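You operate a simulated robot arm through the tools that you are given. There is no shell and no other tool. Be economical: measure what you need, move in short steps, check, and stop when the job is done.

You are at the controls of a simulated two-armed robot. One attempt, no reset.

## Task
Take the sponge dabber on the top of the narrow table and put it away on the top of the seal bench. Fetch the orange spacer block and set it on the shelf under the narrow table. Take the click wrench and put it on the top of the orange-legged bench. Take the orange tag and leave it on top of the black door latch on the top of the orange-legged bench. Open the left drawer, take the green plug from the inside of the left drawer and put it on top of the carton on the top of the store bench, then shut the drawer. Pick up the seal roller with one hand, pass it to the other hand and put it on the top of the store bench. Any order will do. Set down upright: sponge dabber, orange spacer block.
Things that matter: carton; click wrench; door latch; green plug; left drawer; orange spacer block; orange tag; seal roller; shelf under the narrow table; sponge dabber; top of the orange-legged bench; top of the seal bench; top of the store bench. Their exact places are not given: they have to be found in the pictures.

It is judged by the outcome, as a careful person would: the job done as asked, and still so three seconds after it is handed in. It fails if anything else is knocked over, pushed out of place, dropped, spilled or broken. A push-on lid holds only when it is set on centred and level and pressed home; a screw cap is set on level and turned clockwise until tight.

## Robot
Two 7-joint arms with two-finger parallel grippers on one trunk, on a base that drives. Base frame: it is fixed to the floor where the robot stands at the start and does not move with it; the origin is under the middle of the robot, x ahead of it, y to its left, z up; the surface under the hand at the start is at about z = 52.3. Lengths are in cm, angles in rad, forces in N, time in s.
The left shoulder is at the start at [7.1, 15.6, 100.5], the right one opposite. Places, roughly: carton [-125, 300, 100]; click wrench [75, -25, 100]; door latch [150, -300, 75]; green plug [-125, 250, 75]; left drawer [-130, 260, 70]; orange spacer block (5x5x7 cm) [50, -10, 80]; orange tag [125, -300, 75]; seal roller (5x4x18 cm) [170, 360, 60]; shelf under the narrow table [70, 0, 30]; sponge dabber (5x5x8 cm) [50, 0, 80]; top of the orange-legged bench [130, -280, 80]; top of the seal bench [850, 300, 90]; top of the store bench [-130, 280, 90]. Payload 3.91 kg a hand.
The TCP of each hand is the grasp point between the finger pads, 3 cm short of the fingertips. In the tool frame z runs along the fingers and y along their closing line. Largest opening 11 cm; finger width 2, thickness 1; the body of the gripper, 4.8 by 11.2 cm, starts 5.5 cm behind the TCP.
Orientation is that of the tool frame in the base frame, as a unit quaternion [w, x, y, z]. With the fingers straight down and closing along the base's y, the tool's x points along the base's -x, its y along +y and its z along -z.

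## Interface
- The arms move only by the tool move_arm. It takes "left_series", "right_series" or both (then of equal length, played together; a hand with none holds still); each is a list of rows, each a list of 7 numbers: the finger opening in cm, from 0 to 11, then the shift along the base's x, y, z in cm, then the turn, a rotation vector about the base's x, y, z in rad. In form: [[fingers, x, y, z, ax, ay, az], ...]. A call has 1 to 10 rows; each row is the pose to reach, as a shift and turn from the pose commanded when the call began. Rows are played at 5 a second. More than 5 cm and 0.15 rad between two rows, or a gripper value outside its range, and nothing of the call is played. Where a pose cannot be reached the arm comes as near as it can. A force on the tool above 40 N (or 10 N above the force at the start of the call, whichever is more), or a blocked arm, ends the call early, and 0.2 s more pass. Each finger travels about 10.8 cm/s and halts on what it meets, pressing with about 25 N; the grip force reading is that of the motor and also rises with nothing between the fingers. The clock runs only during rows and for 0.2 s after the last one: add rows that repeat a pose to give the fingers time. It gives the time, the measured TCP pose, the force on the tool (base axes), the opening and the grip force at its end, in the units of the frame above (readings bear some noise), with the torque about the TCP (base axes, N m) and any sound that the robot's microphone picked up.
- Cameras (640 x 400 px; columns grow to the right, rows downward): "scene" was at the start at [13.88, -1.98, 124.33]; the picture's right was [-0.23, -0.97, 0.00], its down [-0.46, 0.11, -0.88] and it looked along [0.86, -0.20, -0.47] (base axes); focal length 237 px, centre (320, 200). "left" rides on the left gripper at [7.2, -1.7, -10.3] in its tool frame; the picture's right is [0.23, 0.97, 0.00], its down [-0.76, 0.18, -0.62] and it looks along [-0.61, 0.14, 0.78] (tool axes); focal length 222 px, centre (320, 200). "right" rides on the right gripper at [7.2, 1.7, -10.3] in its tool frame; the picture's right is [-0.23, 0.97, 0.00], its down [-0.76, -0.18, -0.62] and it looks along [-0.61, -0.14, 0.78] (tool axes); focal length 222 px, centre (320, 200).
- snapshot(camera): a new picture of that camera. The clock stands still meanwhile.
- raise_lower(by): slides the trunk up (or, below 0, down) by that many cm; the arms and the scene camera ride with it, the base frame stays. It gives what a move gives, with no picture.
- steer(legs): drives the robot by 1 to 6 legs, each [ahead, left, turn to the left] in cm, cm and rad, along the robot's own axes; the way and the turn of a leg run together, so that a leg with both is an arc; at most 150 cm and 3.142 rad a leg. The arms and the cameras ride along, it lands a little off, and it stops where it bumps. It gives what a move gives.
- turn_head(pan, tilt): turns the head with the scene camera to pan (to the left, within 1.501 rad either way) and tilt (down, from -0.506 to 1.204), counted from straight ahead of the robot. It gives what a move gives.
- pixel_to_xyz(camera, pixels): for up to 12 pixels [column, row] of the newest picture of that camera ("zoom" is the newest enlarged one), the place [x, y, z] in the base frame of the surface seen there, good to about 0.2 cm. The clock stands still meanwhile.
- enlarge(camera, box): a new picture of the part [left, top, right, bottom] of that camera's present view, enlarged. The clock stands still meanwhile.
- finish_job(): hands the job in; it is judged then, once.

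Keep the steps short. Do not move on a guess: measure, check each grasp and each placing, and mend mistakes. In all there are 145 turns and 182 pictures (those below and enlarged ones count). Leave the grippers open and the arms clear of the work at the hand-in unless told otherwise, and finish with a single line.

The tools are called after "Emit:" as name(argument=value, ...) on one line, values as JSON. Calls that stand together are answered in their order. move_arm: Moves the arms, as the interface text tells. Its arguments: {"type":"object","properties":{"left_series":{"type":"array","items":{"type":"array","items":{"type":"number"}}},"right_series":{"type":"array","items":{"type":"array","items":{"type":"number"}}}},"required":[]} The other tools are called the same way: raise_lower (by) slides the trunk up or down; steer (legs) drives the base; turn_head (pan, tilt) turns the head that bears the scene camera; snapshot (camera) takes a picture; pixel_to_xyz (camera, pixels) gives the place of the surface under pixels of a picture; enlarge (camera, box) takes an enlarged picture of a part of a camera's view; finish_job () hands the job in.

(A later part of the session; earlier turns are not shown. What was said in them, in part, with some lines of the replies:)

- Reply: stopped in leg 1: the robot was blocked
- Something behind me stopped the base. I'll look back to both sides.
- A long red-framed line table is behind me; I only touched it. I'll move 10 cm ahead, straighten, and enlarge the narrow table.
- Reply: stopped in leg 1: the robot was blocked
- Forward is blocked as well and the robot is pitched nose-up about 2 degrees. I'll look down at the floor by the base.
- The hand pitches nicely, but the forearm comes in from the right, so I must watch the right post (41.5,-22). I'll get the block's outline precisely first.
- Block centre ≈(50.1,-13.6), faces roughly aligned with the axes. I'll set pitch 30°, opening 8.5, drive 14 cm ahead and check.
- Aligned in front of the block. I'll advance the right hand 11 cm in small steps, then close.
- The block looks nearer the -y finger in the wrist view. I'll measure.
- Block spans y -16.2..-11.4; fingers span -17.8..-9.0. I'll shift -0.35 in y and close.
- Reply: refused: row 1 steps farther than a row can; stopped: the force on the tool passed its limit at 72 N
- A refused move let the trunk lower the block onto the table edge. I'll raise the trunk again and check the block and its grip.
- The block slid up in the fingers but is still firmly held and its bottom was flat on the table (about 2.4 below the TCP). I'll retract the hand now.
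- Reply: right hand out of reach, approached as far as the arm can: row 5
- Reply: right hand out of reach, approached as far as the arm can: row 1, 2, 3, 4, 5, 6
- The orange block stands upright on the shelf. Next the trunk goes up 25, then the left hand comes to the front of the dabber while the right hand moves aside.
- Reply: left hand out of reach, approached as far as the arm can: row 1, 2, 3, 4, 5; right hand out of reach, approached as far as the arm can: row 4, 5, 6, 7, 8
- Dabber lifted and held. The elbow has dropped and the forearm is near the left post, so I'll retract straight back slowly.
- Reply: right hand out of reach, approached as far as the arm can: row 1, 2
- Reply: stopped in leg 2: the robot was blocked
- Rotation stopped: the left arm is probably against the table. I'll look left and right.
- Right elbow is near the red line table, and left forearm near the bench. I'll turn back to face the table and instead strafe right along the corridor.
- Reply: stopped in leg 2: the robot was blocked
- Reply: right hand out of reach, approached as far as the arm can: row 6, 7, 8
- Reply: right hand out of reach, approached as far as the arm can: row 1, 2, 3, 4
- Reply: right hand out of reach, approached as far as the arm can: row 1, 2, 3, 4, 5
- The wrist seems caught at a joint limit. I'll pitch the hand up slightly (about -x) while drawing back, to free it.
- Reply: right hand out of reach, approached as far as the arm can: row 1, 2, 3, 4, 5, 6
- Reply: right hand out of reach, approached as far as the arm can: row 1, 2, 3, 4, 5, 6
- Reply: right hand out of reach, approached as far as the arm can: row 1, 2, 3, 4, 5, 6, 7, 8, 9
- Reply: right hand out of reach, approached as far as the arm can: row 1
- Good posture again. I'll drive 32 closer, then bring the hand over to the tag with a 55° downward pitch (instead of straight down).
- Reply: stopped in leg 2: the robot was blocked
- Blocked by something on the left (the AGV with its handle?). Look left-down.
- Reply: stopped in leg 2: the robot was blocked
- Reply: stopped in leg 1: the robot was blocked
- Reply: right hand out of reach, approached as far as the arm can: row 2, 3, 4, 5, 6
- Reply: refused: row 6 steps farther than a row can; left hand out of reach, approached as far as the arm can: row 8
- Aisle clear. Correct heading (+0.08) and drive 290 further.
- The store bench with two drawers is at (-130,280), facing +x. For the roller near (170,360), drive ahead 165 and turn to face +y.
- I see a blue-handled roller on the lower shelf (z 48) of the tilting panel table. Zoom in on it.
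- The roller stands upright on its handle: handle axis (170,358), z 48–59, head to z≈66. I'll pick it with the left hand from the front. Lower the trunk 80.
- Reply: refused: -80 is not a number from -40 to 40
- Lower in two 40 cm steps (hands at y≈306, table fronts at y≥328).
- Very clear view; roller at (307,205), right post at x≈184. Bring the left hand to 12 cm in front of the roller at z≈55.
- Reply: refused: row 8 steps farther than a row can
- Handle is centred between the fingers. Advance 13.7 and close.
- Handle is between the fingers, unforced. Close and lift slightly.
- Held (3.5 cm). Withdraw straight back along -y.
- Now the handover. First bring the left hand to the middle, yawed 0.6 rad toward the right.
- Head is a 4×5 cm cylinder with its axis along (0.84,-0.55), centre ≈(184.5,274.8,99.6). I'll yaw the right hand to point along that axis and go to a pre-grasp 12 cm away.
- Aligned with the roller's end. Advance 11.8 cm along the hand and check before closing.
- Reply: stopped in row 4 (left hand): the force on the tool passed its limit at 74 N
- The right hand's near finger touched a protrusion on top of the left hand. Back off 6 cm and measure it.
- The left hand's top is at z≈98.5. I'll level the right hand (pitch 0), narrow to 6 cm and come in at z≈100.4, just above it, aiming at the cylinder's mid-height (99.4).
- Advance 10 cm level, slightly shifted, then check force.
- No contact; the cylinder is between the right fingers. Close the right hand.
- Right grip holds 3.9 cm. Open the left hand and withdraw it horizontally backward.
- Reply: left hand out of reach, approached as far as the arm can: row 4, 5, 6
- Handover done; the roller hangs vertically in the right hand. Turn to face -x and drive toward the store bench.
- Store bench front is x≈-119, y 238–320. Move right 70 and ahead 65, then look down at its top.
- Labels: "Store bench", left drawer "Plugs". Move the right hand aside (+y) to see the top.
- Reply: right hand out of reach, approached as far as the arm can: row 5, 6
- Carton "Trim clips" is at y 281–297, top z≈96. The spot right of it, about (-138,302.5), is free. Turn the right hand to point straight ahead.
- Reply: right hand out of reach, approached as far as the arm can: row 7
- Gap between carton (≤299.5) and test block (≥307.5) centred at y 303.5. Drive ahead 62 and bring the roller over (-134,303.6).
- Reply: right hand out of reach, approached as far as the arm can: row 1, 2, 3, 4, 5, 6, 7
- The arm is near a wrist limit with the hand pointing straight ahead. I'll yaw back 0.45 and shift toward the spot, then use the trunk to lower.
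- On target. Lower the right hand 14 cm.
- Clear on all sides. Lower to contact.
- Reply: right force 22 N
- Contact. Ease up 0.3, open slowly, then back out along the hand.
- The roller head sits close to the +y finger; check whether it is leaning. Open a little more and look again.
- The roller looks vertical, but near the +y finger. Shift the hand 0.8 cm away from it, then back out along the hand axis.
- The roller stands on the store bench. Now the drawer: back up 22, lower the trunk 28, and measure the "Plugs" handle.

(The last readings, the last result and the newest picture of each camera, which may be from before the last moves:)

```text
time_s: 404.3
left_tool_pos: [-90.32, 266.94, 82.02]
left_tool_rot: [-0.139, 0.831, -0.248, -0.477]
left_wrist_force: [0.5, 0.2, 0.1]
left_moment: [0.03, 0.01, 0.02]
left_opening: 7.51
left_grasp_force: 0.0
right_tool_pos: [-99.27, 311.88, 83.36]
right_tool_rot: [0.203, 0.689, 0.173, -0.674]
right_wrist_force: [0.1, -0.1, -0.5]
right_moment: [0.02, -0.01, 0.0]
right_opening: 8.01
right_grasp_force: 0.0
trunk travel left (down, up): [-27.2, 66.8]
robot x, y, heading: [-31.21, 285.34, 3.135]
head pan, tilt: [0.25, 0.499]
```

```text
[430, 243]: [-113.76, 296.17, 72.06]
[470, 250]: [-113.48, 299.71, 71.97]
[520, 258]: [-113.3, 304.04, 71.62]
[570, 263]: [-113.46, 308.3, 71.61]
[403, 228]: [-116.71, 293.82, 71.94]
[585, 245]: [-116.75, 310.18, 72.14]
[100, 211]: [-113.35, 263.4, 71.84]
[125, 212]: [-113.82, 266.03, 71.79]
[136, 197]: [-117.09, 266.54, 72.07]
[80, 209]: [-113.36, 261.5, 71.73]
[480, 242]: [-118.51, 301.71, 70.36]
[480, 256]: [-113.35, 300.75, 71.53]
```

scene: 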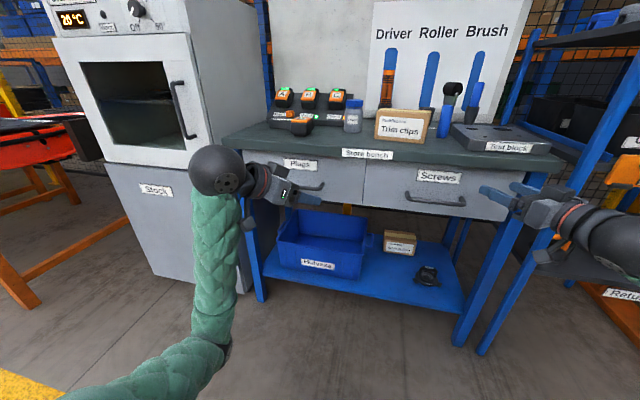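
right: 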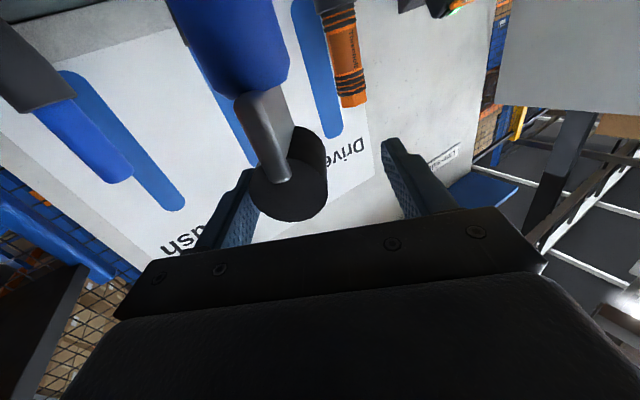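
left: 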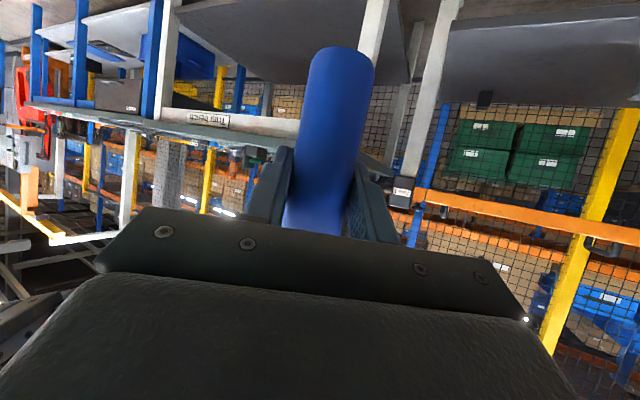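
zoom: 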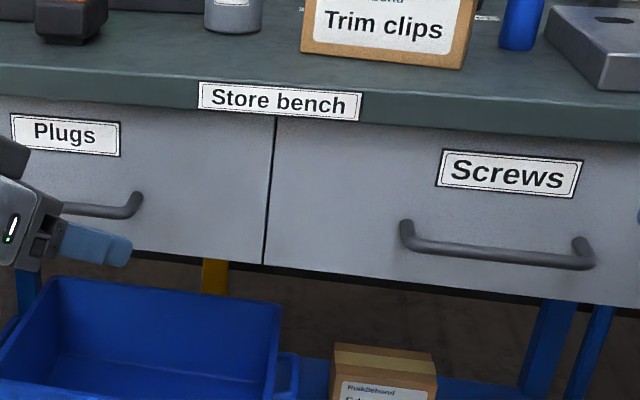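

Handle bar: x≈-114, z≈71.8, y 250–267, 4 cm off the drawer face. I'll roll the left hand 90° (fingers closing vertically) and bring it in front of the handle.

Emit:
move_arm(left_series=[[7, 0, -0.8, -0.9, -0.1214, 0.0751, 0.0035], [6.5, 0, -1.6, -1.8, -0.2428, 0.1502, 0.007], [6, 0, -2.4, -2.7, -0.3642, 0.2253, 0.0105], [5.5, 0, -3.2, -3.6, -0.4856, 0.3004, 0.014], [5, 0, -4, -4.5, -0.607, 0.3755, 0.0175], [5, 0, -4.8, -5.4, -0.7284, 0.4506, 0.021]])

Emit:
move_arm(left_series=[[5, 0, -0.8, -0.9, -0.1214, 0.0751, 0.0035], [5, -0.5, -1.6, -1.9, -0.2428, 0.1502, 0.007], [5, -2, -2.4, -2.9, -0.3642, 0.2253, 0.0105], [5, -4, -3, -3.9, -0.4856, 0.3004, 0.014], [5, -6, -3.4, -4.8, -0.607, 0.3755, 0.0175], [5, -8, -3.6, -4.8, -0.607, 0.3755, 0.0175]])

Emit:
snapshot(camera="scene")

```text
time_s: 405.7
left_tool_pos: [-95.43, 262.2, 76.84]
left_tool_rot: [0.227, 0.703, -0.418, -0.529]
left_wrist_force: [-0.7, -0.6, 0.1]
left_moment: [0.0, 0.02, 0.02]
left_opening: 4.99
left_grasp_force: 0.1
left hand out of reach, approached as far as the arm can: row 1, 2, 3, 4, 5, 6
right_tool_pos: [-99.25, 311.87, 83.44]
right_tool_rot: [0.204, 0.689, 0.175, -0.673]
right_wrist_force: [0.1, 0.3, 0.3]
right_moment: [0.0, 0.0, 0.0]
right_opening: 8.0
right_grasp_force: 0.0
trunk travel left (down, up): [-27.2, 66.8]
robot x, y, heading: [-31.05, 285.39, 3.14]
head pan, tilt: [0.25, 0.499]
```

```text
time_s: 407.1
left_tool_pos: [-103.39, 258.28, 71.96]
left_tool_rot: [0.503, 0.499, -0.5, -0.499]
left_wrist_force: [-0.2, -0.2, -0.1]
left_moment: [0.01, -0.02, -0.02]
left_opening: 4.99
left_grasp_force: 0.0
left hand out of reach, approached as far as the arm can: row 1
right_tool_pos: [-99.32, 311.97, 83.38]
right_tool_rot: [0.204, 0.689, 0.174, -0.674]
right_wrist_force: [-0.2, 1.0, -0.4]
right_moment: [-0.02, 0.01, 0.02]
right_opening: 8.01
right_grasp_force: 0.1
trunk travel left (down, up): [-27.2, 66.8]
robot x, y, heading: [-30.77, 285.34, 3.137]
head pan, tilt: [0.25, 0.499]
```

```text
21 pictures are left
```

scene: 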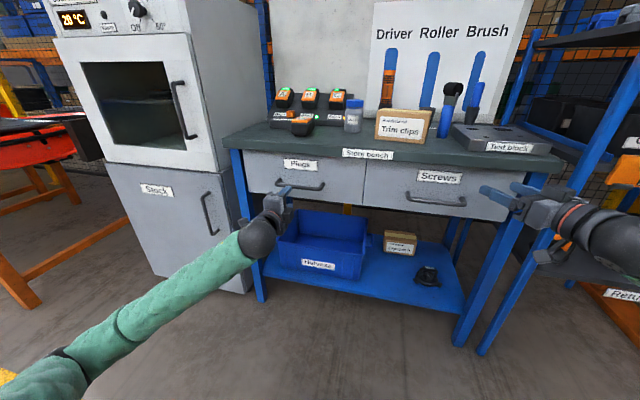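

Orientation is exactly right, TCP in front of the handle's middle. Advance 10.3 and close on the bar.

Emit:
move_arm(left_series=[[5, -3.5, 0, -0.1, 0, 0, 0], [5, -7, 0, -0.2, 0, 0, 0], [5, -10.2, 0, -0.2, 0, 0, 0], [5, -10.2, 0, -0.2, 0, 0, 0], [3, -10.2, 0, -0.2, 0, 0, 0], [1, -10.2, 0, -0.2, 0, 0, 0], [0.5, -10.2, 0, -0.2, 0, 0, 0], [0.5, -10.2, 0, -0.2, 0, 0, 0]])

```text
time_s: 408.9
left_tool_pos: [-113.6, 258.33, 71.57]
left_tool_rot: [0.501, 0.499, -0.501, -0.498]
left_wrist_force: [10.5, 3.0, -23.9]
left_moment: [0.38, -0.17, 0.9]
left_opening: 1.41
left_grasp_force: 45.1
right_tool_pos: [-99.34, 311.93, 83.29]
right_tool_rot: [0.203, 0.689, 0.174, -0.673]
right_wrist_force: [0.2, 0.7, 0.0]
right_moment: [0.02, 0.0, 0.01]
right_opening: 8.01
right_grasp_force: 0.1
trunk travel left (down, up): [-27.2, 66.8]
robot x, y, heading: [-31.22, 285.49, 3.14]
head pan, tilt: [0.25, 0.499]
5 turns are left
```

Gripped the bar (opening 1.4). Few turns remain, so I'll chain steps: pull the drawer 18 cm, bring the right hand above it pitched down, and take pictures.

Emit:
move_arm(left_series=[[0.5, 0.5, 0, 0.2, 0, 0, 0], [0.5, 3, 0, 0.2, 0, 0, 0], [0.5, 6, 0, 0.2, 0, 0, 0], [0.5, 9, 0, 0.2, 0, 0, 0], [0.5, 12, 0, 0.2, 0, 0, 0], [0.5, 15, 0, 0.2, 0, 0, 0], [0.5, 18, 0, 0.2, 0, 0, 0]])

Emit:
move_arm(right_series=[[7, 0.5, -1, 4, 0.067, -0.111, 0], [7, 1, -2, 8, 0.133, -0.223, 0], [7, 1.5, -5, 11, 0.2, -0.335, 0], [7, 2, -9, 13, 0.267, -0.446, 0], [7, 2.5, -13, 14, 0.333, -0.558, 0], [7, 3, -17.5, 15, 0.4, -0.669, 0], [7, 3.5, -22, 16, 0.462, -0.772, 0], [7, 4, -26.5, 17, 0.462, -0.772, 0], [7, 4, -31, 18, 0.462, -0.772, 0], [7, 4, -35.5, 18, 0.462, -0.772, 0]])

Emit:
turn_head(pan=0.42, tilt=0.6)

Emit:
snapshot(camera="scene")

Emit:
snapshot(camera="right")

Emit:
enlarge(camera="scene", box=[220, 120, 420, 245])

```text
time_s: 409.5
left_tool_pos: [-110.97, 258.29, 71.47]
left_tool_rot: [-0.499, -0.501, 0.502, 0.498]
left_wrist_force: [1.2, -0.2, -14.8]
left_moment: [0.35, -0.25, -0.78]
left_opening: 1.38
left_grasp_force: 45.1
right_tool_pos: [-99.34, 311.81, 83.35]
right_tool_rot: [0.204, 0.689, 0.174, -0.673]
right_wrist_force: [-0.3, -0.8, 0.3]
right_moment: [0.02, 0.04, 0.04]
right_opening: 7.97
right_grasp_force: 0.0
trunk travel left (down, up): [-27.2, 66.8]
robot x, y, heading: [-31.15, 285.0, 3.13]
head pan, tilt: [0.25, 0.499]
stopped in row 3 (left hand): the force on the tool passed its limit at 41 N (the readings are from after the stop); the commanded pose is now the measured one
```

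```text
time_s: 411.7
left_tool_pos: [-111.04, 258.3, 71.59]
left_tool_rot: [-0.499, -0.501, 0.502, 0.498]
left_wrist_force: [0.9, -4.5, -31.8]
left_moment: [0.54, -0.16, -1.33]
left_opening: 1.37
left_grasp_force: 44.5
right_tool_pos: [-95.36, 276.23, 101.03]
right_tool_rot: [0.094, 0.918, 0.231, -0.31]
right_wrist_force: [0.3, 0.0, -0.1]
right_moment: [0.02, 0.02, 0.0]
right_opening: 7.0
right_grasp_force: 0.0
trunk travel left (down, up): [-27.2, 66.8]
robot x, y, heading: [-30.75, 285.39, 3.138]
head pan, tilt: [0.25, 0.499]
```

```text
time_s: 412.4
left_tool_pos: [-111.0, 258.24, 71.58]
left_tool_rot: [-0.5, -0.5, 0.503, 0.498]
left_wrist_force: [1.0, 5.8, -30.7]
left_moment: [0.33, -0.14, 0.82]
left_opening: 1.38
left_grasp_force: 44.9
right_tool_pos: [-95.43, 276.46, 101.07]
right_tool_rot: [0.093, 0.918, 0.23, -0.31]
right_wrist_force: [0.5, 0.6, 0.0]
right_moment: [0.0, -0.04, 0.0]
right_opening: 6.99
right_grasp_force: 0.1
trunk travel left (down, up): [-27.2, 66.8]
robot x, y, heading: [-31.12, 285.41, 3.13]
head pan, tilt: [0.421, 0.6]
```

```text
20 pictures are left
```

scene: 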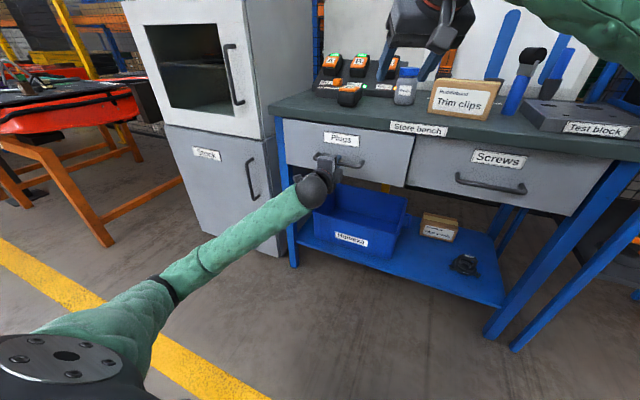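

```text
19 pictures are left
```

right: 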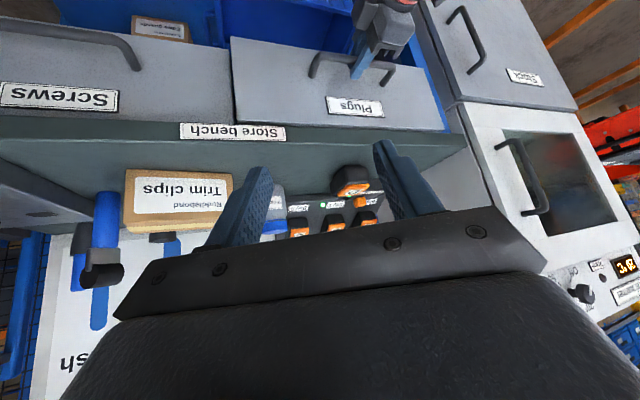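

```text
3.20 times, centred on (320, 182) of scene
4 turns are left
```

zoom: 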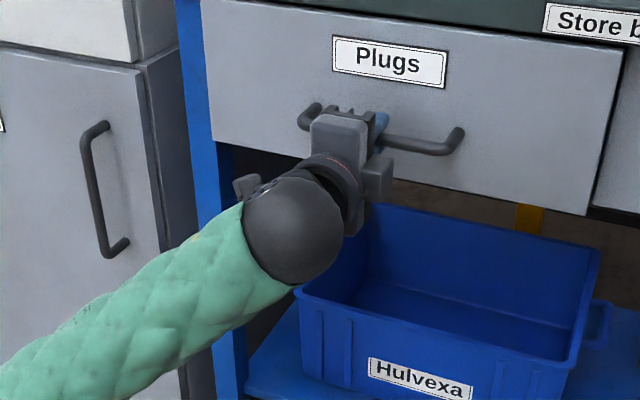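

The drawer opened only ~3 cm because of vertical preload. I'll relieve it, pull further in stages, move the right hand back for a view inside, and sample depth across its picture.

Emit:
move_arm(left_series=[[0.8, 0, 0, -0.3, 0, 0, 0], [0.8, 0, 0, -0.5, 0, 0, 0], [0.8, 0, 0, -0.5, 0, 0, 0]])

Emit:
move_arm(left_series=[[0.8, 2, 0, 0, 0, 0, 0], [0.8, 4, 0, 0, 0, 0, 0], [0.8, 6, 0, 0, 0, 0, 0]])

Emit:
move_arm(left_series=[[0.8, 2, 0, 0, 0, 0, 0], [0.8, 4, 0, 0, 0, 0, 0], [0.8, 6, 0, 0, 0, 0, 0]])

Emit:
move_arm(left_series=[[0.8, 2, 0, 0, 0, 0, 0], [0.8, 4, 0, 0, 0, 0, 0], [0.8, 6, 0, 0, 0, 0, 0]], right_series=[[7, 3, -2, 2.7, 0, 0, 0], [7, 6, -4, 5.4, 0, 0, 0], [7, 9, -6, 8, 0, 0, 0]])

Emit:
snapshot(camera="right")

Emit:
pixel_to_xyz(camera="right", pixels=[[230, 20], [250, 20], [270, 20], [290, 20], [310, 20], [330, 20], [350, 20], [370, 20], [390, 20], [410, 20], [430, 20], [450, 20]])

Emit:
pixel_to_xyz(camera="right", pixels=[[230, 45], [250, 45], [270, 45], [290, 45], [310, 45], [330, 45], [350, 45], [370, 45], [390, 45], [410, 45], [430, 45], [450, 45]])

Emit:
pixel_to_xyz(camera="right", pixels=[[230, 70], [250, 70], [270, 70], [290, 70], [310, 70], [330, 70], [350, 70], [370, 70], [390, 70], [410, 70], [430, 70], [450, 70]])

Emit:
pixel_to_xyz(camera="right", pixels=[[230, 95], [250, 95], [270, 95], [290, 95], [310, 95], [330, 95], [350, 95], [370, 95], [390, 95], [410, 95], [430, 95], [450, 95]])

Emit:
pixel_to_xyz(camera="right", pixels=[[230, 120], [250, 120], [270, 120], [290, 120], [310, 120], [330, 120], [350, 120], [370, 120], [390, 120], [410, 120], [430, 120], [450, 120]])

Emit:
snapshot(camera="scene")

Emit:
pixel_to_xyz(camera="scene", pixels=[[435, 85], [465, 83], [495, 85], [440, 90], [465, 92], [490, 95], [430, 100], [465, 80]])

```text
time_s: 413.2
left_tool_pos: [-110.74, 258.35, 71.47]
left_tool_rot: [0.501, 0.498, -0.5, -0.5]
left_wrist_force: [-1.2, 3.3, 4.6]
left_moment: [0.4, 0.1, -1.16]
left_opening: 1.38
left_grasp_force: 45.2
right_tool_pos: [-95.32, 276.42, 101.19]
right_tool_rot: [0.095, 0.917, 0.232, -0.311]
right_wrist_force: [-0.5, 0.0, 0.0]
right_moment: [0.01, 0.01, -0.01]
right_opening: 7.01
right_grasp_force: 0.0
trunk travel left (down, up): [-27.2, 66.8]
robot x, y, heading: [-31.48, 285.02, 3.137]
head pan, tilt: [0.421, 0.6]
```

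```text
time_s: 414.1
left_tool_pos: [-104.8, 258.31, 71.52]
left_tool_rot: [0.501, 0.499, -0.5, -0.5]
left_wrist_force: [0.2, 0.7, 22.8]
left_moment: [0.38, -0.01, 0.68]
left_opening: 1.36
left_grasp_force: 44.9
right_tool_pos: [-95.08, 276.52, 101.24]
right_tool_rot: [0.094, 0.917, 0.232, -0.311]
right_wrist_force: [-0.5, 0.0, 0.4]
right_moment: [0.01, -0.04, -0.04]
right_opening: 7.01
right_grasp_force: 0.1
trunk travel left (down, up): [-27.2, 66.8]
robot x, y, heading: [-31.24, 285.4, 3.134]
head pan, tilt: [0.421, 0.6]
```

```text
time_s: 414.9
left_tool_pos: [-98.58, 258.25, 71.4]
left_tool_rot: [0.501, 0.498, -0.501, -0.5]
left_wrist_force: [0.3, 3.2, 34.7]
left_moment: [0.45, 0.16, -1.35]
left_opening: 1.38
left_grasp_force: 45.2
right_tool_pos: [-95.18, 276.52, 101.39]
right_tool_rot: [0.094, 0.917, 0.231, -0.312]
right_wrist_force: [-1.0, -0.7, -0.7]
right_moment: [-0.01, -0.01, -0.02]
right_opening: 7.01
right_grasp_force: 0.0
trunk travel left (down, up): [-27.2, 66.8]
robot x, y, heading: [-30.98, 285.37, 3.132]
head pan, tilt: [0.421, 0.6]
```

```text
time_s: 415.5
left_tool_pos: [-94.98, 258.36, 71.43]
left_tool_rot: [-0.502, -0.496, 0.5, 0.502]
left_wrist_force: [-0.4, -2.1, 18.8]
left_moment: [0.65, 0.13, -1.33]
left_opening: 1.4
left_grasp_force: 44.9
left hand out of reach, approached as far as the arm can: row 3
right_tool_pos: [-88.93, 272.51, 106.89]
right_tool_rot: [0.094, 0.918, 0.23, -0.31]
right_wrist_force: [-0.4, -0.8, -0.2]
right_moment: [-0.03, 0.01, 0.04]
right_opening: 7.02
right_grasp_force: 0.0
trunk travel left (down, up): [-27.2, 66.8]
robot x, y, heading: [-30.52, 285.29, 3.136]
head pan, tilt: [0.421, 0.6]
stopped in row 3 (left hand): the force on the tool passed its limit at 49 N (the readings are from after the stop); the commanded pose is now the measured one
```

```text
17 pictures are left
```

right: 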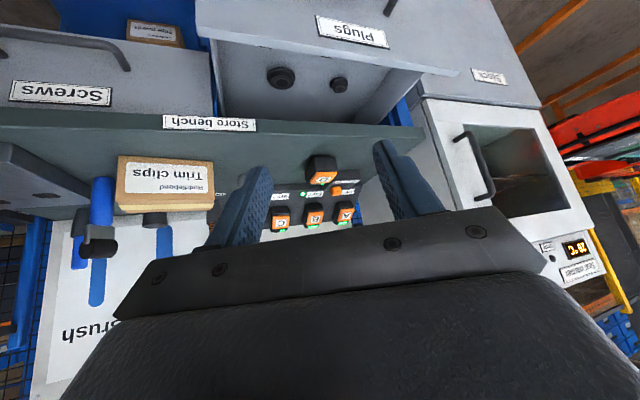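

```text
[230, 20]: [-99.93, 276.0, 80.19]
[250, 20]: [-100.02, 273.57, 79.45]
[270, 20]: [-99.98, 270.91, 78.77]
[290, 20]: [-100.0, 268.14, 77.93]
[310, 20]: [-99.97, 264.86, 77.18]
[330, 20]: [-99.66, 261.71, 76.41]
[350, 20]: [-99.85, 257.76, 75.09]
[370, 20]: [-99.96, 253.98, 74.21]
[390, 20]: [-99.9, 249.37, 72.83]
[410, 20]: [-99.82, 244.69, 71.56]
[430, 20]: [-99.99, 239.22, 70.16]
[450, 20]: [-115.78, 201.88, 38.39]
```

```text
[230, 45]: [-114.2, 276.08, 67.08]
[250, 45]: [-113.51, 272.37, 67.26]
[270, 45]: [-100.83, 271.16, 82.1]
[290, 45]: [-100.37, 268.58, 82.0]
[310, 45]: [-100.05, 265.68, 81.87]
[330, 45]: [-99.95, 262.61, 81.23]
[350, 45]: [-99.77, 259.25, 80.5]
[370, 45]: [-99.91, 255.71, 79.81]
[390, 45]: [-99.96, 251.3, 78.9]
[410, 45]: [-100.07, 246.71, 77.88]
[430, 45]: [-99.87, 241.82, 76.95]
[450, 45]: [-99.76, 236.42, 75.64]
```

```text
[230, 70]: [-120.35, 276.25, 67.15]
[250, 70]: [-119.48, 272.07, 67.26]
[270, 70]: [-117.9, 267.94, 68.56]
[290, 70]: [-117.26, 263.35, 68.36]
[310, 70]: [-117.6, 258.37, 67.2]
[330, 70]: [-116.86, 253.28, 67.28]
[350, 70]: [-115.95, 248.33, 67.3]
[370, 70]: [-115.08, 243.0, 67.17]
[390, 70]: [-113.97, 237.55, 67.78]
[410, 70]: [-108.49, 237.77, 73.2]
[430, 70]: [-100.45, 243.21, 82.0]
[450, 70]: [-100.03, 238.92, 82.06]
```

```text
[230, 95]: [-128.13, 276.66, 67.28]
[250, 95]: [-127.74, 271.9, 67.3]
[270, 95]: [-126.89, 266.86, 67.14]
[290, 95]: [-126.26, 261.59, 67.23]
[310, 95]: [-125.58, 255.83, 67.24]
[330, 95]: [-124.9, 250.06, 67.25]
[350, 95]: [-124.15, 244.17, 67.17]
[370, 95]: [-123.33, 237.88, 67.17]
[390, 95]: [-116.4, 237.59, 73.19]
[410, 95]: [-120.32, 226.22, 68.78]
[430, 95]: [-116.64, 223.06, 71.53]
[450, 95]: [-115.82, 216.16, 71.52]
```

```text
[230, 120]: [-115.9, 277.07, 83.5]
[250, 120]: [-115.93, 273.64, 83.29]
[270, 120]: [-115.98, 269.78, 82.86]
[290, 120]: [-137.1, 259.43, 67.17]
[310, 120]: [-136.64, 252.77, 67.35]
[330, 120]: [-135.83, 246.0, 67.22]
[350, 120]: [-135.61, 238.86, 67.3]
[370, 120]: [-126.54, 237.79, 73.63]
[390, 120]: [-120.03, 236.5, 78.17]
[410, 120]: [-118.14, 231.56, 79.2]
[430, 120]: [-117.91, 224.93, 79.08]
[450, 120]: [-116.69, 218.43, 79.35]
```

```text
16 pictures are left
```

scene: 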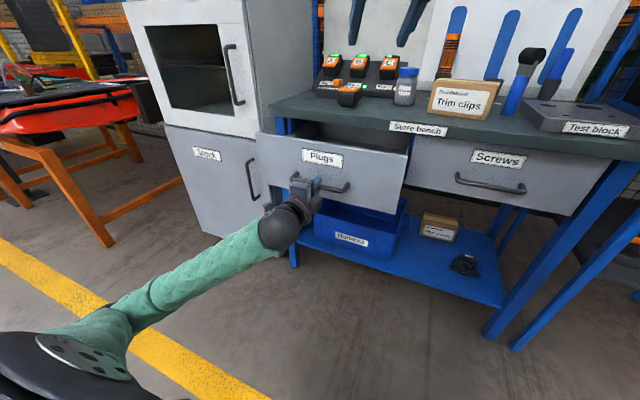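

```text
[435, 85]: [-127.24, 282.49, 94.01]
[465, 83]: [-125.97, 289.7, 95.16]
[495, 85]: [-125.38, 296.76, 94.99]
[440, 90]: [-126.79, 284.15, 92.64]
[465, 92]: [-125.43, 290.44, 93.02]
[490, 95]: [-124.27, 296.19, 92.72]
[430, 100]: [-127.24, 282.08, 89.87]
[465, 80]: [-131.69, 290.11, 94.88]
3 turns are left
```

The drawer is open; I see two dark plugs at the back, but the front part is hidden. Move the right hand to point straight down over the drawer's front part, picture it and sample depths.

Emit:
move_arm(right_series=[[7, -3.3, -2.4, 1, 0.032, -0.106, -0.079], [7, -6.6, -4.8, 1, 0.064, -0.212, -0.158], [7, -10, -7.2, 0, 0.096, -0.318, -0.237], [7, -13.3, -9.7, -1, 0.129, -0.425, -0.315], [7, -16.6, -12.1, -2, 0.161, -0.531, -0.394], [7, -20, -14.5, -3, 0.193, -0.637, -0.473], [7, -20, -14.5, -3, 0.193, -0.637, -0.473]])

Emit:
snapshot(camera="right")

Emit:
pixel_to_xyz(camera="right", pixels=[[200, 15], [220, 15], [240, 15], [260, 15], [280, 15], [300, 15], [320, 15], [340, 15], [360, 15], [380, 15], [400, 15], [420, 15]])

Emit:
pixel_to_xyz(camera="right", pixels=[[200, 40], [220, 40], [240, 40], [260, 40], [280, 40], [300, 40], [320, 40], [340, 40], [360, 40], [380, 40], [400, 40], [420, 40]])

Emit:
pixel_to_xyz(camera="right", pixels=[[200, 65], [220, 65], [240, 65], [260, 65], [280, 65], [300, 65], [320, 65], [340, 65], [360, 65], [380, 65], [400, 65], [420, 65]])

Emit:
pixel_to_xyz(camera="right", pixels=[[200, 90], [220, 90], [240, 90], [260, 90], [280, 90], [300, 90], [320, 90], [340, 90], [360, 90], [380, 90], [400, 90], [420, 90]])

Emit:
pixel_to_xyz(camera="right", pixels=[[200, 115], [220, 115], [240, 115], [260, 115], [280, 115], [300, 115], [320, 115], [340, 115], [360, 115], [380, 115], [400, 115], [420, 115]])

Emit:
enlarge(camera="right", box=[180, 0, 440, 150])

```text
time_s: 417.1
left_tool_pos: [-94.89, 258.31, 71.48]
left_tool_rot: [0.502, 0.499, -0.499, -0.5]
left_wrist_force: [-0.1, 9.7, 28.3]
left_moment: [0.37, 0.11, 1.29]
left_opening: 1.39
left_grasp_force: 44.7
right_tool_pos: [-109.07, 258.01, 104.24]
right_tool_rot: [0.0, 1.0, 0.002, -0.001]
right_wrist_force: [-0.3, -0.3, -0.8]
right_moment: [0.03, -0.02, -0.01]
right_opening: 7.02
right_grasp_force: 0.0
trunk travel left (down, up): [-27.2, 66.8]
robot x, y, heading: [-30.97, 285.38, 3.134]
head pan, tilt: [0.421, 0.6]
```

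```text
15 pictures are left
```

right: 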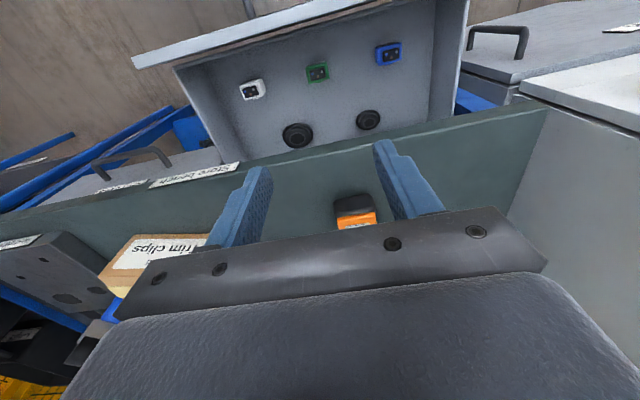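

```text
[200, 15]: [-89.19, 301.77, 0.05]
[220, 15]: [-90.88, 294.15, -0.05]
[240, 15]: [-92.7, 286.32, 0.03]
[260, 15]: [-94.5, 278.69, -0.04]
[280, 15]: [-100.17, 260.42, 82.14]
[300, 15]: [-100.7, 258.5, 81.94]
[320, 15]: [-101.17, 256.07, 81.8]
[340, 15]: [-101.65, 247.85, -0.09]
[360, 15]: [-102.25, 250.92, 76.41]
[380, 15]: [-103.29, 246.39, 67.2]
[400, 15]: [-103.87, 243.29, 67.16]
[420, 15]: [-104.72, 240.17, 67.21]
```

```text
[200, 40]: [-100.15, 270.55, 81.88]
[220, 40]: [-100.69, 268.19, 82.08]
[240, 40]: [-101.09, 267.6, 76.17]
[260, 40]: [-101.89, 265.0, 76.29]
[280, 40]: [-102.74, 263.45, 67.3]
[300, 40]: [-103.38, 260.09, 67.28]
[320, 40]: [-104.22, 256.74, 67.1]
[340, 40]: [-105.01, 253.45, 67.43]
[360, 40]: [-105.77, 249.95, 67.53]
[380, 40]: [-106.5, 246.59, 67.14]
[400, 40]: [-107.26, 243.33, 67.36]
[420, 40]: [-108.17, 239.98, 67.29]
```

```text
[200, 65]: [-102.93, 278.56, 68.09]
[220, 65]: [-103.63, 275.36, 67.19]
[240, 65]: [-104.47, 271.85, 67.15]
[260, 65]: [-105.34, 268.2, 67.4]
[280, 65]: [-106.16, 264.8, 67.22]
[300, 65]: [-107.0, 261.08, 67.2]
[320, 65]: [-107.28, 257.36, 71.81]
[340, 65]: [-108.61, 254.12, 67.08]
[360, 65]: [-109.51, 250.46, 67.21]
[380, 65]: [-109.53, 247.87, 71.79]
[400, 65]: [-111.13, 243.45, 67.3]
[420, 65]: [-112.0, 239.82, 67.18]
```

```text
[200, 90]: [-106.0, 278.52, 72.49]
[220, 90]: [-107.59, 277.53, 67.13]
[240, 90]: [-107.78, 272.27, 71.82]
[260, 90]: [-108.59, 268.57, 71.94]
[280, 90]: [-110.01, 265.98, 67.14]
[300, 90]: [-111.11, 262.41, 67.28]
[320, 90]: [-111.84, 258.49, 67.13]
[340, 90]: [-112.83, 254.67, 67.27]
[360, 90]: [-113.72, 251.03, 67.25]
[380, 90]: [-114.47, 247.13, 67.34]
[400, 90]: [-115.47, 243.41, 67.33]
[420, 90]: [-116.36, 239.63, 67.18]
```

```text
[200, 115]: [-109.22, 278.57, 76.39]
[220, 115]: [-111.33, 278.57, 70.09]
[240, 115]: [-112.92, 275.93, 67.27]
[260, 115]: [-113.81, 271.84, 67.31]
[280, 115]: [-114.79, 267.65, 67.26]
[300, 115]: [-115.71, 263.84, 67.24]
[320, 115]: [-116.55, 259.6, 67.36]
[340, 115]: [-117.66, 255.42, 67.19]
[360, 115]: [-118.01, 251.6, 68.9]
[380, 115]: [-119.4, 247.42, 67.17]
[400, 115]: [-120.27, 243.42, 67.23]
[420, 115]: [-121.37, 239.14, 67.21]
```

```text
2.46 times, centred on (310, 75) of right
2 turns are left
```

zoom: 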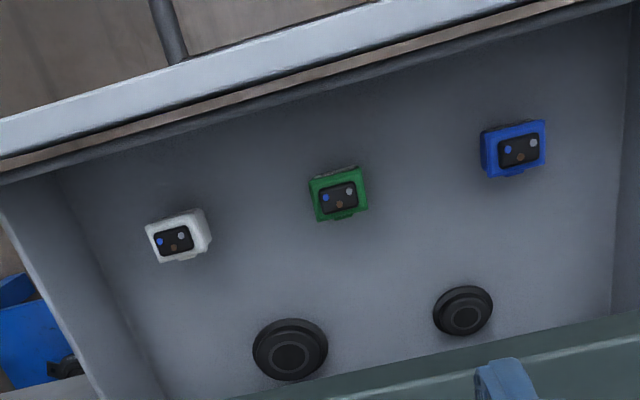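

The green plug is centred at about (-108.5,258.2), top z 71.8, floor 67.2. To keep the camera clear of the drawer front, I'll yaw the right hand 90°, descend, grip, lift, and check.

Emit:
move_arm(right_series=[[6, 0.1, 0, 0, 0, 0, 0.143], [6, 0.2, 0, 0, 0, 0, 0.286], [6, 0.3, 0.1, 0, 0, 0, 0.429], [6, 0.4, 0.1, 0, 0, 0, 0.572], [6, 0.5, 0.1, 0, 0, 0, 0.715], [6, 0.55, 0.2, 0, 0, 0, 0.858]])

Emit:
move_arm(right_series=[[6, 0, 0, -3, 0, 0, 0.143], [6, 0, 0, -6, 0, 0, 0.286], [6, 0, 0, -9, 0, 0, 0.429], [6, 0, 0, -12, 0, 0, 0.572], [6, 0, 0, -16, 0, 0, 0.713], [6, 0, 0, -16, 0, 0, 0.713]])

Emit:
move_arm(right_series=[[6, 0, 0, -4, 0, 0, 0], [6, 0, 0, -8, 0, 0, 0], [6, 0, 0, -12, 0, 0, 0], [6, 0, 0, -15, 0, 0, 0], [6, 0, 0, -16.9, 0, 0, 0], [6, 0, 0, -16.9, 0, 0, 0]])

Emit:
move_arm(right_series=[[5, 0, 0, 0, 0, 0, 0], [4, 0, 0, 0, 0, 0, 0], [3, 0, 0, 0, 0, 0, 0], [2, 0, 0, 0, 0, 0, 0], [1.5, 0, 0, 0, 0, 0, 0], [1.5, 0, 0, 0, 0, 0, 0]])

Emit:
move_arm(right_series=[[1.5, 0, 0, 2, 0, 0, 0], [1.5, 0, 0, 6, 0, 0, 0], [1.5, 0, 0, 10, 0, 0, 0], [1.5, 0, 0, 14, 0, 0, 0], [1.5, 0, 0, 18, 0, 0, 0], [1.5, 0, 0, 22, 0, 0, 0], [1.5, 0, 0, 26, 0, 0, 0], [1.5, 0, 0, 30, 0, 0, 0], [1.5, 0, 0, 34, 0, 0, 0], [1.5, 0, 0, 38, 0, 0, 0]])

Emit:
snapshot(camera="right")

Emit:
snapshot(camera="scene")

Emit:
enlarge(camera="scene", box=[280, 0, 540, 160])

Emit:
pixel_to_xyz(camera="scene", pixels=[[440, 78], [470, 78], [500, 82], [445, 82], [470, 80], [500, 85], [460, 77], [480, 79]])

```text
time_s: 418.5
left_tool_pos: [-94.89, 258.33, 71.5]
left_tool_rot: [0.502, 0.498, -0.5, -0.5]
left_wrist_force: [-0.1, 7.5, 32.2]
left_moment: [0.46, 0.15, -0.14]
left_opening: 1.41
left_grasp_force: 45.1
right_tool_pos: [-108.13, 258.09, 104.1]
right_tool_rot: [0.0, 0.908, 0.418, -0.002]
right_wrist_force: [-0.2, -0.2, 0.5]
right_moment: [-0.02, -0.03, 0.02]
right_opening: 6.03
right_grasp_force: 0.0
trunk travel left (down, up): [-27.2, 66.8]
robot x, y, heading: [-31.38, 284.81, 3.137]
head pan, tilt: [0.421, 0.6]
```

```text
time_s: 419.9
left_tool_pos: [-94.88, 258.36, 71.51]
left_tool_rot: [0.502, 0.498, -0.5, -0.5]
left_wrist_force: [-0.6, 3.3, 32.1]
left_moment: [0.42, 0.17, -0.65]
left_opening: 1.37
left_grasp_force: 45.0
right_tool_pos: [-104.97, 261.18, 94.96]
right_tool_rot: [0.004, 0.824, 0.567, -0.003]
right_wrist_force: [-0.5, 0.5, 0.1]
right_moment: [-0.01, 0.02, 0.0]
right_opening: 6.0
right_grasp_force: 0.1
right hand out of reach, approached as far as the arm can: row 2, 3, 4, 5, 6
trunk travel left (down, up): [-27.2, 66.8]
robot x, y, heading: [-30.84, 285.66, 3.134]
head pan, tilt: [0.421, 0.6]
```

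```text
time_s: 420.7
left_tool_pos: [-94.96, 258.36, 71.42]
left_tool_rot: [0.502, 0.499, -0.5, -0.5]
left_wrist_force: [-2.6, -1.1, 10.5]
left_moment: [0.41, 0.25, -0.56]
left_opening: 1.38
left_grasp_force: 44.9
right_tool_pos: [-105.03, 261.37, 84.95]
right_tool_rot: [0.007, 0.823, 0.568, -0.005]
right_wrist_force: [1.1, 3.1, 16.0]
right_moment: [0.04, -0.63, 0.12]
right_opening: 5.99
right_grasp_force: 0.1
trunk travel left (down, up): [-27.2, 66.8]
robot x, y, heading: [-31.09, 285.18, 3.133]
head pan, tilt: [0.421, 0.6]
stopped in row 3 (right hand): the force on the tool passed its limit at 95 N (the readings are from after the stop); the commanded pose is now the measured one
```

```text
time_s: 422.1
left_tool_pos: [-94.99, 258.29, 71.44]
left_tool_rot: [0.502, 0.498, -0.5, -0.5]
left_wrist_force: [1.4, 5.8, 29.1]
left_moment: [0.45, 0.15, -1.21]
left_opening: 1.39
left_grasp_force: 44.8
right_tool_pos: [-105.06, 261.32, 84.82]
right_tool_rot: [0.006, 0.823, 0.568, -0.004]
right_wrist_force: [0.7, 0.6, -0.1]
right_moment: [-0.01, 0.01, -0.01]
right_opening: 1.52
right_grasp_force: 0.0
trunk travel left (down, up): [-27.2, 66.8]
robot x, y, heading: [-30.89, 285.31, 3.135]
head pan, tilt: [0.421, 0.6]
```

```text
time_s: 423.0
left_tool_pos: [-94.99, 258.23, 71.52]
left_tool_rot: [-0.502, -0.497, 0.499, 0.502]
left_wrist_force: [1.1, 1.7, 9.0]
left_moment: [0.4, 0.16, -0.68]
left_opening: 1.37
left_grasp_force: 45.4
right_tool_pos: [-104.95, 261.31, 95.98]
right_tool_rot: [0.009, 0.824, 0.567, -0.002]
right_wrist_force: [-0.6, -0.8, 0.3]
right_moment: [-0.01, 0.0, 0.02]
right_opening: 1.52
right_grasp_force: 0.1
right hand out of reach, approached as far as the arm can: row 4
trunk travel left (down, up): [-27.2, 66.8]
robot x, y, heading: [-30.92, 285.29, 3.135]
head pan, tilt: [0.421, 0.6]
stopped in row 4 (left hand): the force on the tool passed its limit at 44 N (the readings are from after the stop); the commanded pose is now the measured one
```

```text
13 pictures are left
```

right: 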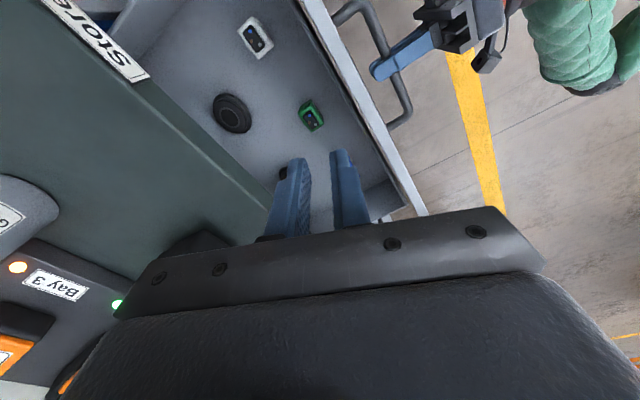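

```text
12 pictures are left
```

scene: 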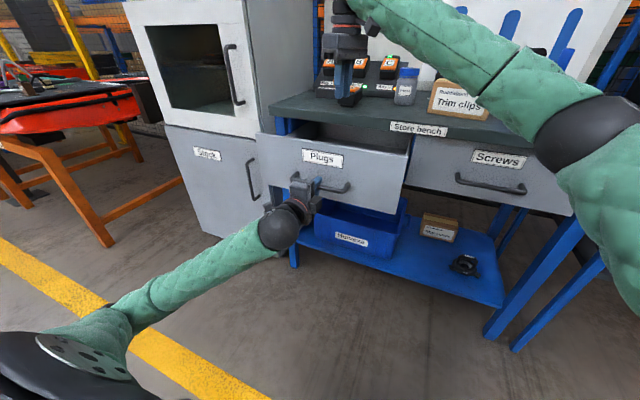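

```text
2.46 times, centred on (410, 80) of scene
```

zoom: 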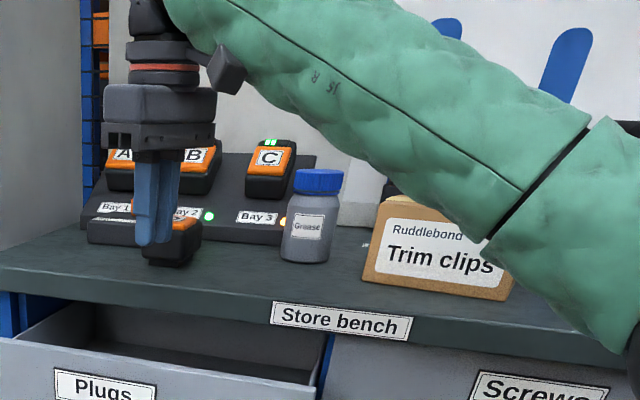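

```text
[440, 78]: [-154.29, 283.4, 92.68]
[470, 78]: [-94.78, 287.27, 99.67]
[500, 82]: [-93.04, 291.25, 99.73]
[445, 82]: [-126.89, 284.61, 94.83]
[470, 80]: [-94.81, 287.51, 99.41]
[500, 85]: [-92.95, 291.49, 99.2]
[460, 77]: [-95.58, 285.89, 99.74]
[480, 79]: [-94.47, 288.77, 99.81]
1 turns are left
```

One turn is left. The plug is still in place in the drawer, and this chain retries the grasp with the hand unyawed and slightly tilted. It then lifts the plug, shuts the drawer with the left hand, drives closer, sets the plug on the carton, backs away and hands in. I won't see the outcome of these last steps before the hand-in.

Emit:
move_arm(left_series=[[2.5, 0, 0, 0, 0, 0, 0], [4, 0, 0, 0, 0, 0, 0], [5, 0, 0, 0.2, 0, 0, 0], [5, 0, 0, 0.2, 0, 0, 0]])

Emit:
move_arm(right_series=[[3, -0.45, -0.35, 0.9, 0, 0, -0.134], [4, -0.9, -0.69, 1.8, 0, 0, -0.268], [5, -1.35, -1.03, 2.7, 0, 0, -0.402], [6, -1.8, -1.38, 3.6, 0, 0, -0.536], [6, -2.25, -1.72, 4.4, 0, 0, -0.67], [6, -2.7, -2.07, 5.3, 0, 0, -0.804], [6, -3.15, -2.41, 6.2, 0, 0, -0.938], [6, -3.6, -2.76, 7.1, 0, 0, -1.072], [6, -4.05, -3.1, 8, 0, 0, -1.206], [6, -4.05, -3.1, 8, 0, 0, -1.206]])

Emit:
move_arm(right_series=[[6, 0, 0, -4, 0, -0.05, 0], [6, 0, 0, -8, 0, -0.1, 0], [6, 0, 0, -12, 0, -0.1, 0], [6, 0, 0, -16, 0, -0.1, 0], [6, 0, 0, -16, 0, -0.1, 0]])

Emit:
move_arm(right_series=[[6, 0, 0, -4, 0, 0, 0], [6, 0, 0, -8, 0, 0, 0], [6, 0, 0, -12, 0, 0, 0], [6, 0, 0, -14.5, 0, 0, 0], [6, 0, 0, -15.8, 0, 0, 0], [6, 0, 0, -15.8, 0, 0, 0]])

Emit:
move_arm(right_series=[[5, 0, 0, 0, 0, 0, 0], [4, 0, 0, 0, 0, 0, 0], [3, 0, 0, 0, 0, 0, 0], [2, 0, 0, 0, 0, 0, 0], [2, 0, 0, 0, 0, 0, 0]])

Emit:
move_arm(right_series=[[2, 0, 0, 3, 0, 0, 0], [2, 0, 0, 7, 0, 0, 0], [2, 0, 0, 11, 0, 0, 0], [2, 0, 0, 15, 0, 0, 0], [2, 0, 0, 19, 0, 0, 0], [2, 0, 0, 23, 0, 0, 0], [2, 0, 0, 27, 0, 0, 0], [2, 0, 0, 31, 0, 0, 0]])

Emit:
move_arm(left_series=[[5, -3, 0, 0, 0, 0, 0], [5, -6.5, 0, 0, 0, 0, 0], [5, -10, 0, 0, 0, 0, 0], [5, -13.5, 0, 0, 0, 0, 0], [5, -17, 0, 0, 0, 0, 0], [5, -19.5, 0, 0, 0, 0, 0], [5, -20.3, 0, 0, 0, 0, 0], [5, -20.9, 0, 0, 0, 0, 0]])

Emit:
move_arm(left_series=[[5, 3, 0, 0, 0, 0, 0], [5, 7, 0, 0, 0, 0, 0], [5, 11, 0, 0, 0, 0, 0], [5, 15, 0, 0, 0, 0, 0], [5, 18.5, 0, 0, 0, 0, 0]])

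Emit:
raise_lower(by=18)

Emit:
steer(legs=[[14, 0, 0]])

Emit:
move_arm(right_series=[[2, -0.9, 3.5, -1, 0, 0, 0], [2, -1.8, 7, -2, 0, 0, 0], [2, -2.7, 10.6, -3, 0, 0, 0], [2, -3.7, 14.1, -4, 0, 0, 0], [2, -4.7, 17.7, -6, 0, 0, 0], [2, -5.7, 21.2, -8, 0, 0, 0], [2, -6.7, 24.7, -10, 0, 0, 0], [2, -7.7, 28.3, -12, 0, 0, 0], [2, -8.5, 31.8, -13, 0, 0, 0], [2, -8.5, 31.8, -13, 0, 0, 0]])

Emit:
move_arm(right_series=[[2, 0, 0, -3, 0, 0, 0], [2, 0, 0, -6, 0, 0, 0], [2, 0, 0, -7.4, 0, 0, 0], [2, 0, 0, -7.9, 0, 0, 0], [2, 0, 0, -8.1, 0, 0, 0]])

Emit:
move_arm(right_series=[[3.8, 0, 0, 0, 0, 0, 0], [4.3, 0, 0, 0, 0, 0, 0], [5, 0, 0, 0, 0, 0, 0], [6, 0, 0, 0, 0, 0, 0], [6, 0, 0, 0, 0, 0, 0]])

Emit:
move_arm(right_series=[[6, 0, 0, 2, 0, 0, 0], [6, 0, 0, 6, 0, 0, 0], [6, 0, 0, 10, 0, 0, 0], [6, 0, 0, 14, 0, 0, 0]])

Emit:
steer(legs=[[-20, 0, 0]])

Emit:
finish_job()

```text
time_s: 424.0
left_tool_pos: [-95.11, 258.3, 71.55]
left_tool_rot: [0.502, 0.498, -0.5, -0.5]
left_wrist_force: [-0.4, -0.6, 0.6]
left_moment: [0.03, 0.02, -0.01]
left_opening: 5.0
left_grasp_force: 0.1
right_tool_pos: [-105.0, 261.3, 95.92]
right_tool_rot: [0.008, 0.824, 0.567, -0.002]
right_wrist_force: [0.1, -0.8, -0.2]
right_moment: [0.01, 0.01, 0.0]
right_opening: 1.5
right_grasp_force: 0.0
trunk travel left (down, up): [-27.2, 66.8]
robot x, y, heading: [-30.98, 285.16, 3.135]
head pan, tilt: [0.421, 0.6]
```

```text
time_s: 426.2
left_tool_pos: [-95.04, 258.3, 71.67]
left_tool_rot: [0.502, 0.498, -0.5, -0.5]
left_wrist_force: [0.4, 0.3, 0.2]
left_moment: [0.02, 0.0, 0.02]
left_opening: 5.0
left_grasp_force: 0.1
right_tool_pos: [-109.23, 258.13, 103.9]
right_tool_rot: [0.005, 1.0, -0.002, -0.007]
right_wrist_force: [0.0, 0.7, -0.2]
right_moment: [0.02, -0.01, 0.02]
right_opening: 5.99
right_grasp_force: 0.2
trunk travel left (down, up): [-27.2, 66.8]
robot x, y, heading: [-31.03, 285.34, 3.13]
head pan, tilt: [0.421, 0.6]
```

```text
time_s: 427.4
left_tool_pos: [-95.13, 258.24, 71.51]
left_tool_rot: [0.503, 0.497, -0.5, -0.5]
left_wrist_force: [0.4, -0.8, -0.4]
left_moment: [0.02, 0.01, -0.02]
left_opening: 5.01
left_grasp_force: 0.2
right_tool_pos: [-109.02, 258.13, 88.17]
right_tool_rot: [0.005, 0.999, -0.002, 0.043]
right_wrist_force: [-0.5, 0.1, 0.2]
right_moment: [0.03, 0.02, -0.01]
right_opening: 5.99
right_grasp_force: 0.1
trunk travel left (down, up): [-27.2, 66.8]
robot x, y, heading: [-30.77, 285.36, 3.134]
head pan, tilt: [0.421, 0.6]
```

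```text
time_s: 428.8
left_tool_pos: [-95.09, 258.29, 71.6]
left_tool_rot: [0.502, 0.498, -0.499, -0.5]
left_wrist_force: [-0.1, 0.9, -0.3]
left_moment: [0.01, -0.02, -0.02]
left_opening: 5.0
left_grasp_force: 0.0
right_tool_pos: [-109.09, 258.24, 72.12]
right_tool_rot: [0.004, 0.999, -0.001, 0.043]
right_wrist_force: [-0.4, 0.7, 0.6]
right_moment: [0.0, 0.0, 0.01]
right_opening: 6.01
right_grasp_force: 0.1
trunk travel left (down, up): [-27.2, 66.8]
robot x, y, heading: [-31.03, 285.41, 3.132]
head pan, tilt: [0.421, 0.6]
```

```text
time_s: 430.0
left_tool_pos: [-95.2, 258.33, 71.67]
left_tool_rot: [0.503, 0.498, -0.499, -0.5]
left_wrist_force: [0.4, -0.7, -0.8]
left_moment: [0.01, 0.0, -0.01]
left_opening: 4.99
left_grasp_force: 0.1
right_tool_pos: [-109.09, 258.07, 72.13]
right_tool_rot: [0.006, 0.999, -0.001, 0.043]
right_wrist_force: [0.7, 0.5, 1.6]
right_moment: [-0.02, -0.04, -0.01]
right_opening: 3.51
right_grasp_force: 25.5
trunk travel left (down, up): [-27.2, 66.8]
robot x, y, heading: [-30.84, 285.43, 3.133]
head pan, tilt: [0.421, 0.6]
```

```text
time_s: 431.8
left_tool_pos: [-95.07, 258.21, 71.69]
left_tool_rot: [0.502, 0.498, -0.5, -0.5]
left_wrist_force: [0.4, 0.3, -0.5]
left_moment: [-0.01, -0.01, -0.02]
left_opening: 5.02
left_grasp_force: 0.1
right_tool_pos: [-109.17, 257.93, 103.04]
right_tool_rot: [0.004, 0.999, -0.001, 0.043]
right_wrist_force: [-0.8, -0.1, -0.2]
right_moment: [-0.02, 0.01, 0.0]
right_opening: 3.52
right_grasp_force: 24.9
trunk travel left (down, up): [-27.2, 66.8]
robot x, y, heading: [-30.55, 285.26, 3.133]
head pan, tilt: [0.421, 0.6]
```

```text
time_s: 433.7
left_tool_pos: [-115.47, 258.33, 71.51]
left_tool_rot: [0.502, 0.497, -0.501, -0.501]
left_wrist_force: [13.8, -1.2, 2.0]
left_moment: [0.06, -0.41, 0.08]
left_opening: 4.91
left_grasp_force: 0.0
right_tool_pos: [-109.21, 257.94, 103.06]
right_tool_rot: [0.005, 0.999, -0.002, 0.043]
right_wrist_force: [0.0, -0.1, -0.1]
right_moment: [0.0, -0.01, 0.02]
right_opening: 3.49
right_grasp_force: 25.3
trunk travel left (down, up): [-27.2, 66.8]
robot x, y, heading: [-31.06, 284.87, 3.136]
head pan, tilt: [0.421, 0.6]
stopped in row 8 (left hand): the force on the tool passed its limit at 42 N (the readings are from after the stop); the commanded pose is now the measured one
```

```text
time_s: 434.9
left_tool_pos: [-97.12, 258.25, 71.5]
left_tool_rot: [0.501, 0.498, -0.501, -0.5]
left_wrist_force: [-0.4, -0.1, 0.1]
left_moment: [-0.01, 0.03, 0.01]
left_opening: 5.04
left_grasp_force: 0.1
right_tool_pos: [-109.13, 257.86, 103.15]
right_tool_rot: [0.006, 0.999, 0.0, 0.043]
right_wrist_force: [-0.2, -0.7, -0.6]
right_moment: [0.01, -0.03, 0.01]
right_opening: 3.5
right_grasp_force: 25.1
trunk travel left (down, up): [-27.2, 66.8]
robot x, y, heading: [-31.14, 285.26, 3.138]
head pan, tilt: [0.421, 0.6]
```

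```text
time_s: 436.9
left_tool_pos: [-97.18, 258.17, 89.48]
left_tool_rot: [0.501, 0.498, -0.501, -0.5]
left_wrist_force: [-0.5, -0.3, 0.6]
left_moment: [0.0, -0.01, 0.0]
left_opening: 5.01
left_grasp_force: 0.0
right_tool_pos: [-109.18, 257.8, 121.12]
right_tool_rot: [0.004, 0.999, -0.001, 0.043]
right_wrist_force: [-0.7, 0.1, -0.6]
right_moment: [0.05, 0.02, -0.04]
right_opening: 3.49
right_grasp_force: 24.9
trunk travel left (down, up): [-45.2, 48.8]
robot x, y, heading: [-31.2, 285.48, 3.14]
head pan, tilt: [0.421, 0.6]
```

```text
time_s: 438.2
left_tool_pos: [-111.3, 258.68, 89.42]
left_tool_rot: [-0.5, -0.498, 0.502, 0.5]
left_wrist_force: [0.1, 0.4, -0.8]
left_moment: [-0.01, -0.01, 0.03]
left_opening: 5.0
left_grasp_force: 0.1
right_tool_pos: [-123.33, 258.44, 120.99]
right_tool_rot: [0.004, 0.999, -0.004, 0.044]
right_wrist_force: [-0.9, 0.7, -0.2]
right_moment: [0.03, -0.04, -0.02]
right_opening: 3.51
right_grasp_force: 24.1
trunk travel left (down, up): [-45.2, 48.8]
robot x, y, heading: [-44.92, 285.37, 3.134]
head pan, tilt: [0.421, 0.6]
```

```text
time_s: 440.4
left_tool_pos: [-111.03, 258.66, 89.49]
left_tool_rot: [-0.501, -0.498, 0.501, 0.5]
left_wrist_force: [-0.2, -0.7, 0.4]
left_moment: [0.0, 0.01, 0.01]
left_opening: 5.03
left_grasp_force: 0.0
right_tool_pos: [-131.78, 290.05, 108.3]
right_tool_rot: [0.005, 0.999, -0.003, 0.043]
right_wrist_force: [0.1, 0.3, 0.1]
right_moment: [-0.02, -0.01, -0.03]
right_opening: 3.53
right_grasp_force: 24.9
trunk travel left (down, up): [-45.2, 48.8]
robot x, y, heading: [-44.81, 285.69, 3.133]
head pan, tilt: [0.421, 0.6]
```

```text
time_s: 441.6
left_tool_pos: [-111.01, 258.66, 89.44]
left_tool_rot: [-0.501, -0.497, 0.501, 0.5]
left_wrist_force: [0.0, 0.0, 0.4]
left_moment: [-0.02, 0.0, 0.0]
left_opening: 5.01
left_grasp_force: 0.1
right_tool_pos: [-131.59, 290.21, 99.94]
right_tool_rot: [0.006, 0.999, -0.004, 0.043]
right_wrist_force: [0.4, -0.6, 0.3]
right_moment: [-0.04, -0.01, -0.02]
right_opening: 3.53
right_grasp_force: 25.1
trunk travel left (down, up): [-45.2, 48.8]
robot x, y, heading: [-44.8, 285.15, 3.124]
head pan, tilt: [0.421, 0.6]
```

```text
time_s: 442.8
left_tool_pos: [-111.11, 258.81, 89.53]
left_tool_rot: [-0.501, -0.496, 0.502, 0.502]
left_wrist_force: [-0.5, -0.9, 0.1]
left_moment: [0.01, -0.03, -0.02]
left_opening: 5.03
left_grasp_force: 0.1
right_tool_pos: [-131.6, 290.28, 99.95]
right_tool_rot: [0.006, 0.999, -0.004, 0.044]
right_wrist_force: [0.4, 0.3, -0.2]
right_moment: [0.0, -0.03, 0.02]
right_opening: 6.01
right_grasp_force: 0.0
trunk travel left (down, up): [-45.2, 48.8]
robot x, y, heading: [-44.51, 285.44, 3.132]
head pan, tilt: [0.421, 0.6]
```

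```text
time_s: 443.8
left_tool_pos: [-111.03, 258.76, 89.6]
left_tool_rot: [0.501, 0.497, -0.501, -0.501]
left_wrist_force: [-0.2, -0.3, -0.5]
left_moment: [0.03, -0.02, -0.02]
left_opening: 5.0
left_grasp_force: 0.1
right_tool_pos: [-131.48, 290.12, 114.14]
right_tool_rot: [0.005, 0.999, -0.003, 0.043]
right_wrist_force: [0.0, -0.5, -0.9]
right_moment: [0.04, 0.06, -0.01]
right_opening: 5.98
right_grasp_force: 0.0
trunk travel left (down, up): [-45.2, 48.8]
robot x, y, heading: [-44.69, 285.18, 3.131]
head pan, tilt: [0.421, 0.6]
```

```text
time_s: 445.4
left_tool_pos: [-90.58, 258.49, 89.36]
left_tool_rot: [-0.501, -0.496, 0.501, 0.503]
left_wrist_force: [0.4, -0.3, 0.0]
left_moment: [0.01, -0.01, -0.03]
left_opening: 5.01
left_grasp_force: 0.0
right_tool_pos: [-111.07, 290.15, 114.1]
right_tool_rot: [0.005, 0.999, -0.004, 0.042]
right_wrist_force: [0.5, 0.8, -0.2]
right_moment: [-0.02, 0.05, -0.04]
right_opening: 5.98
right_grasp_force: 0.1
trunk travel left (down, up): [-45.2, 48.8]
robot x, y, heading: [-24.51, 285.47, 3.129]
head pan, tilt: [0.421, 0.6]
```

```text
The job is handed in.
```

The job is handed in: I saw five of the six items in place, but the green plug on the carton and the shut drawer rest on arm readings only, because I had no turn left to look.
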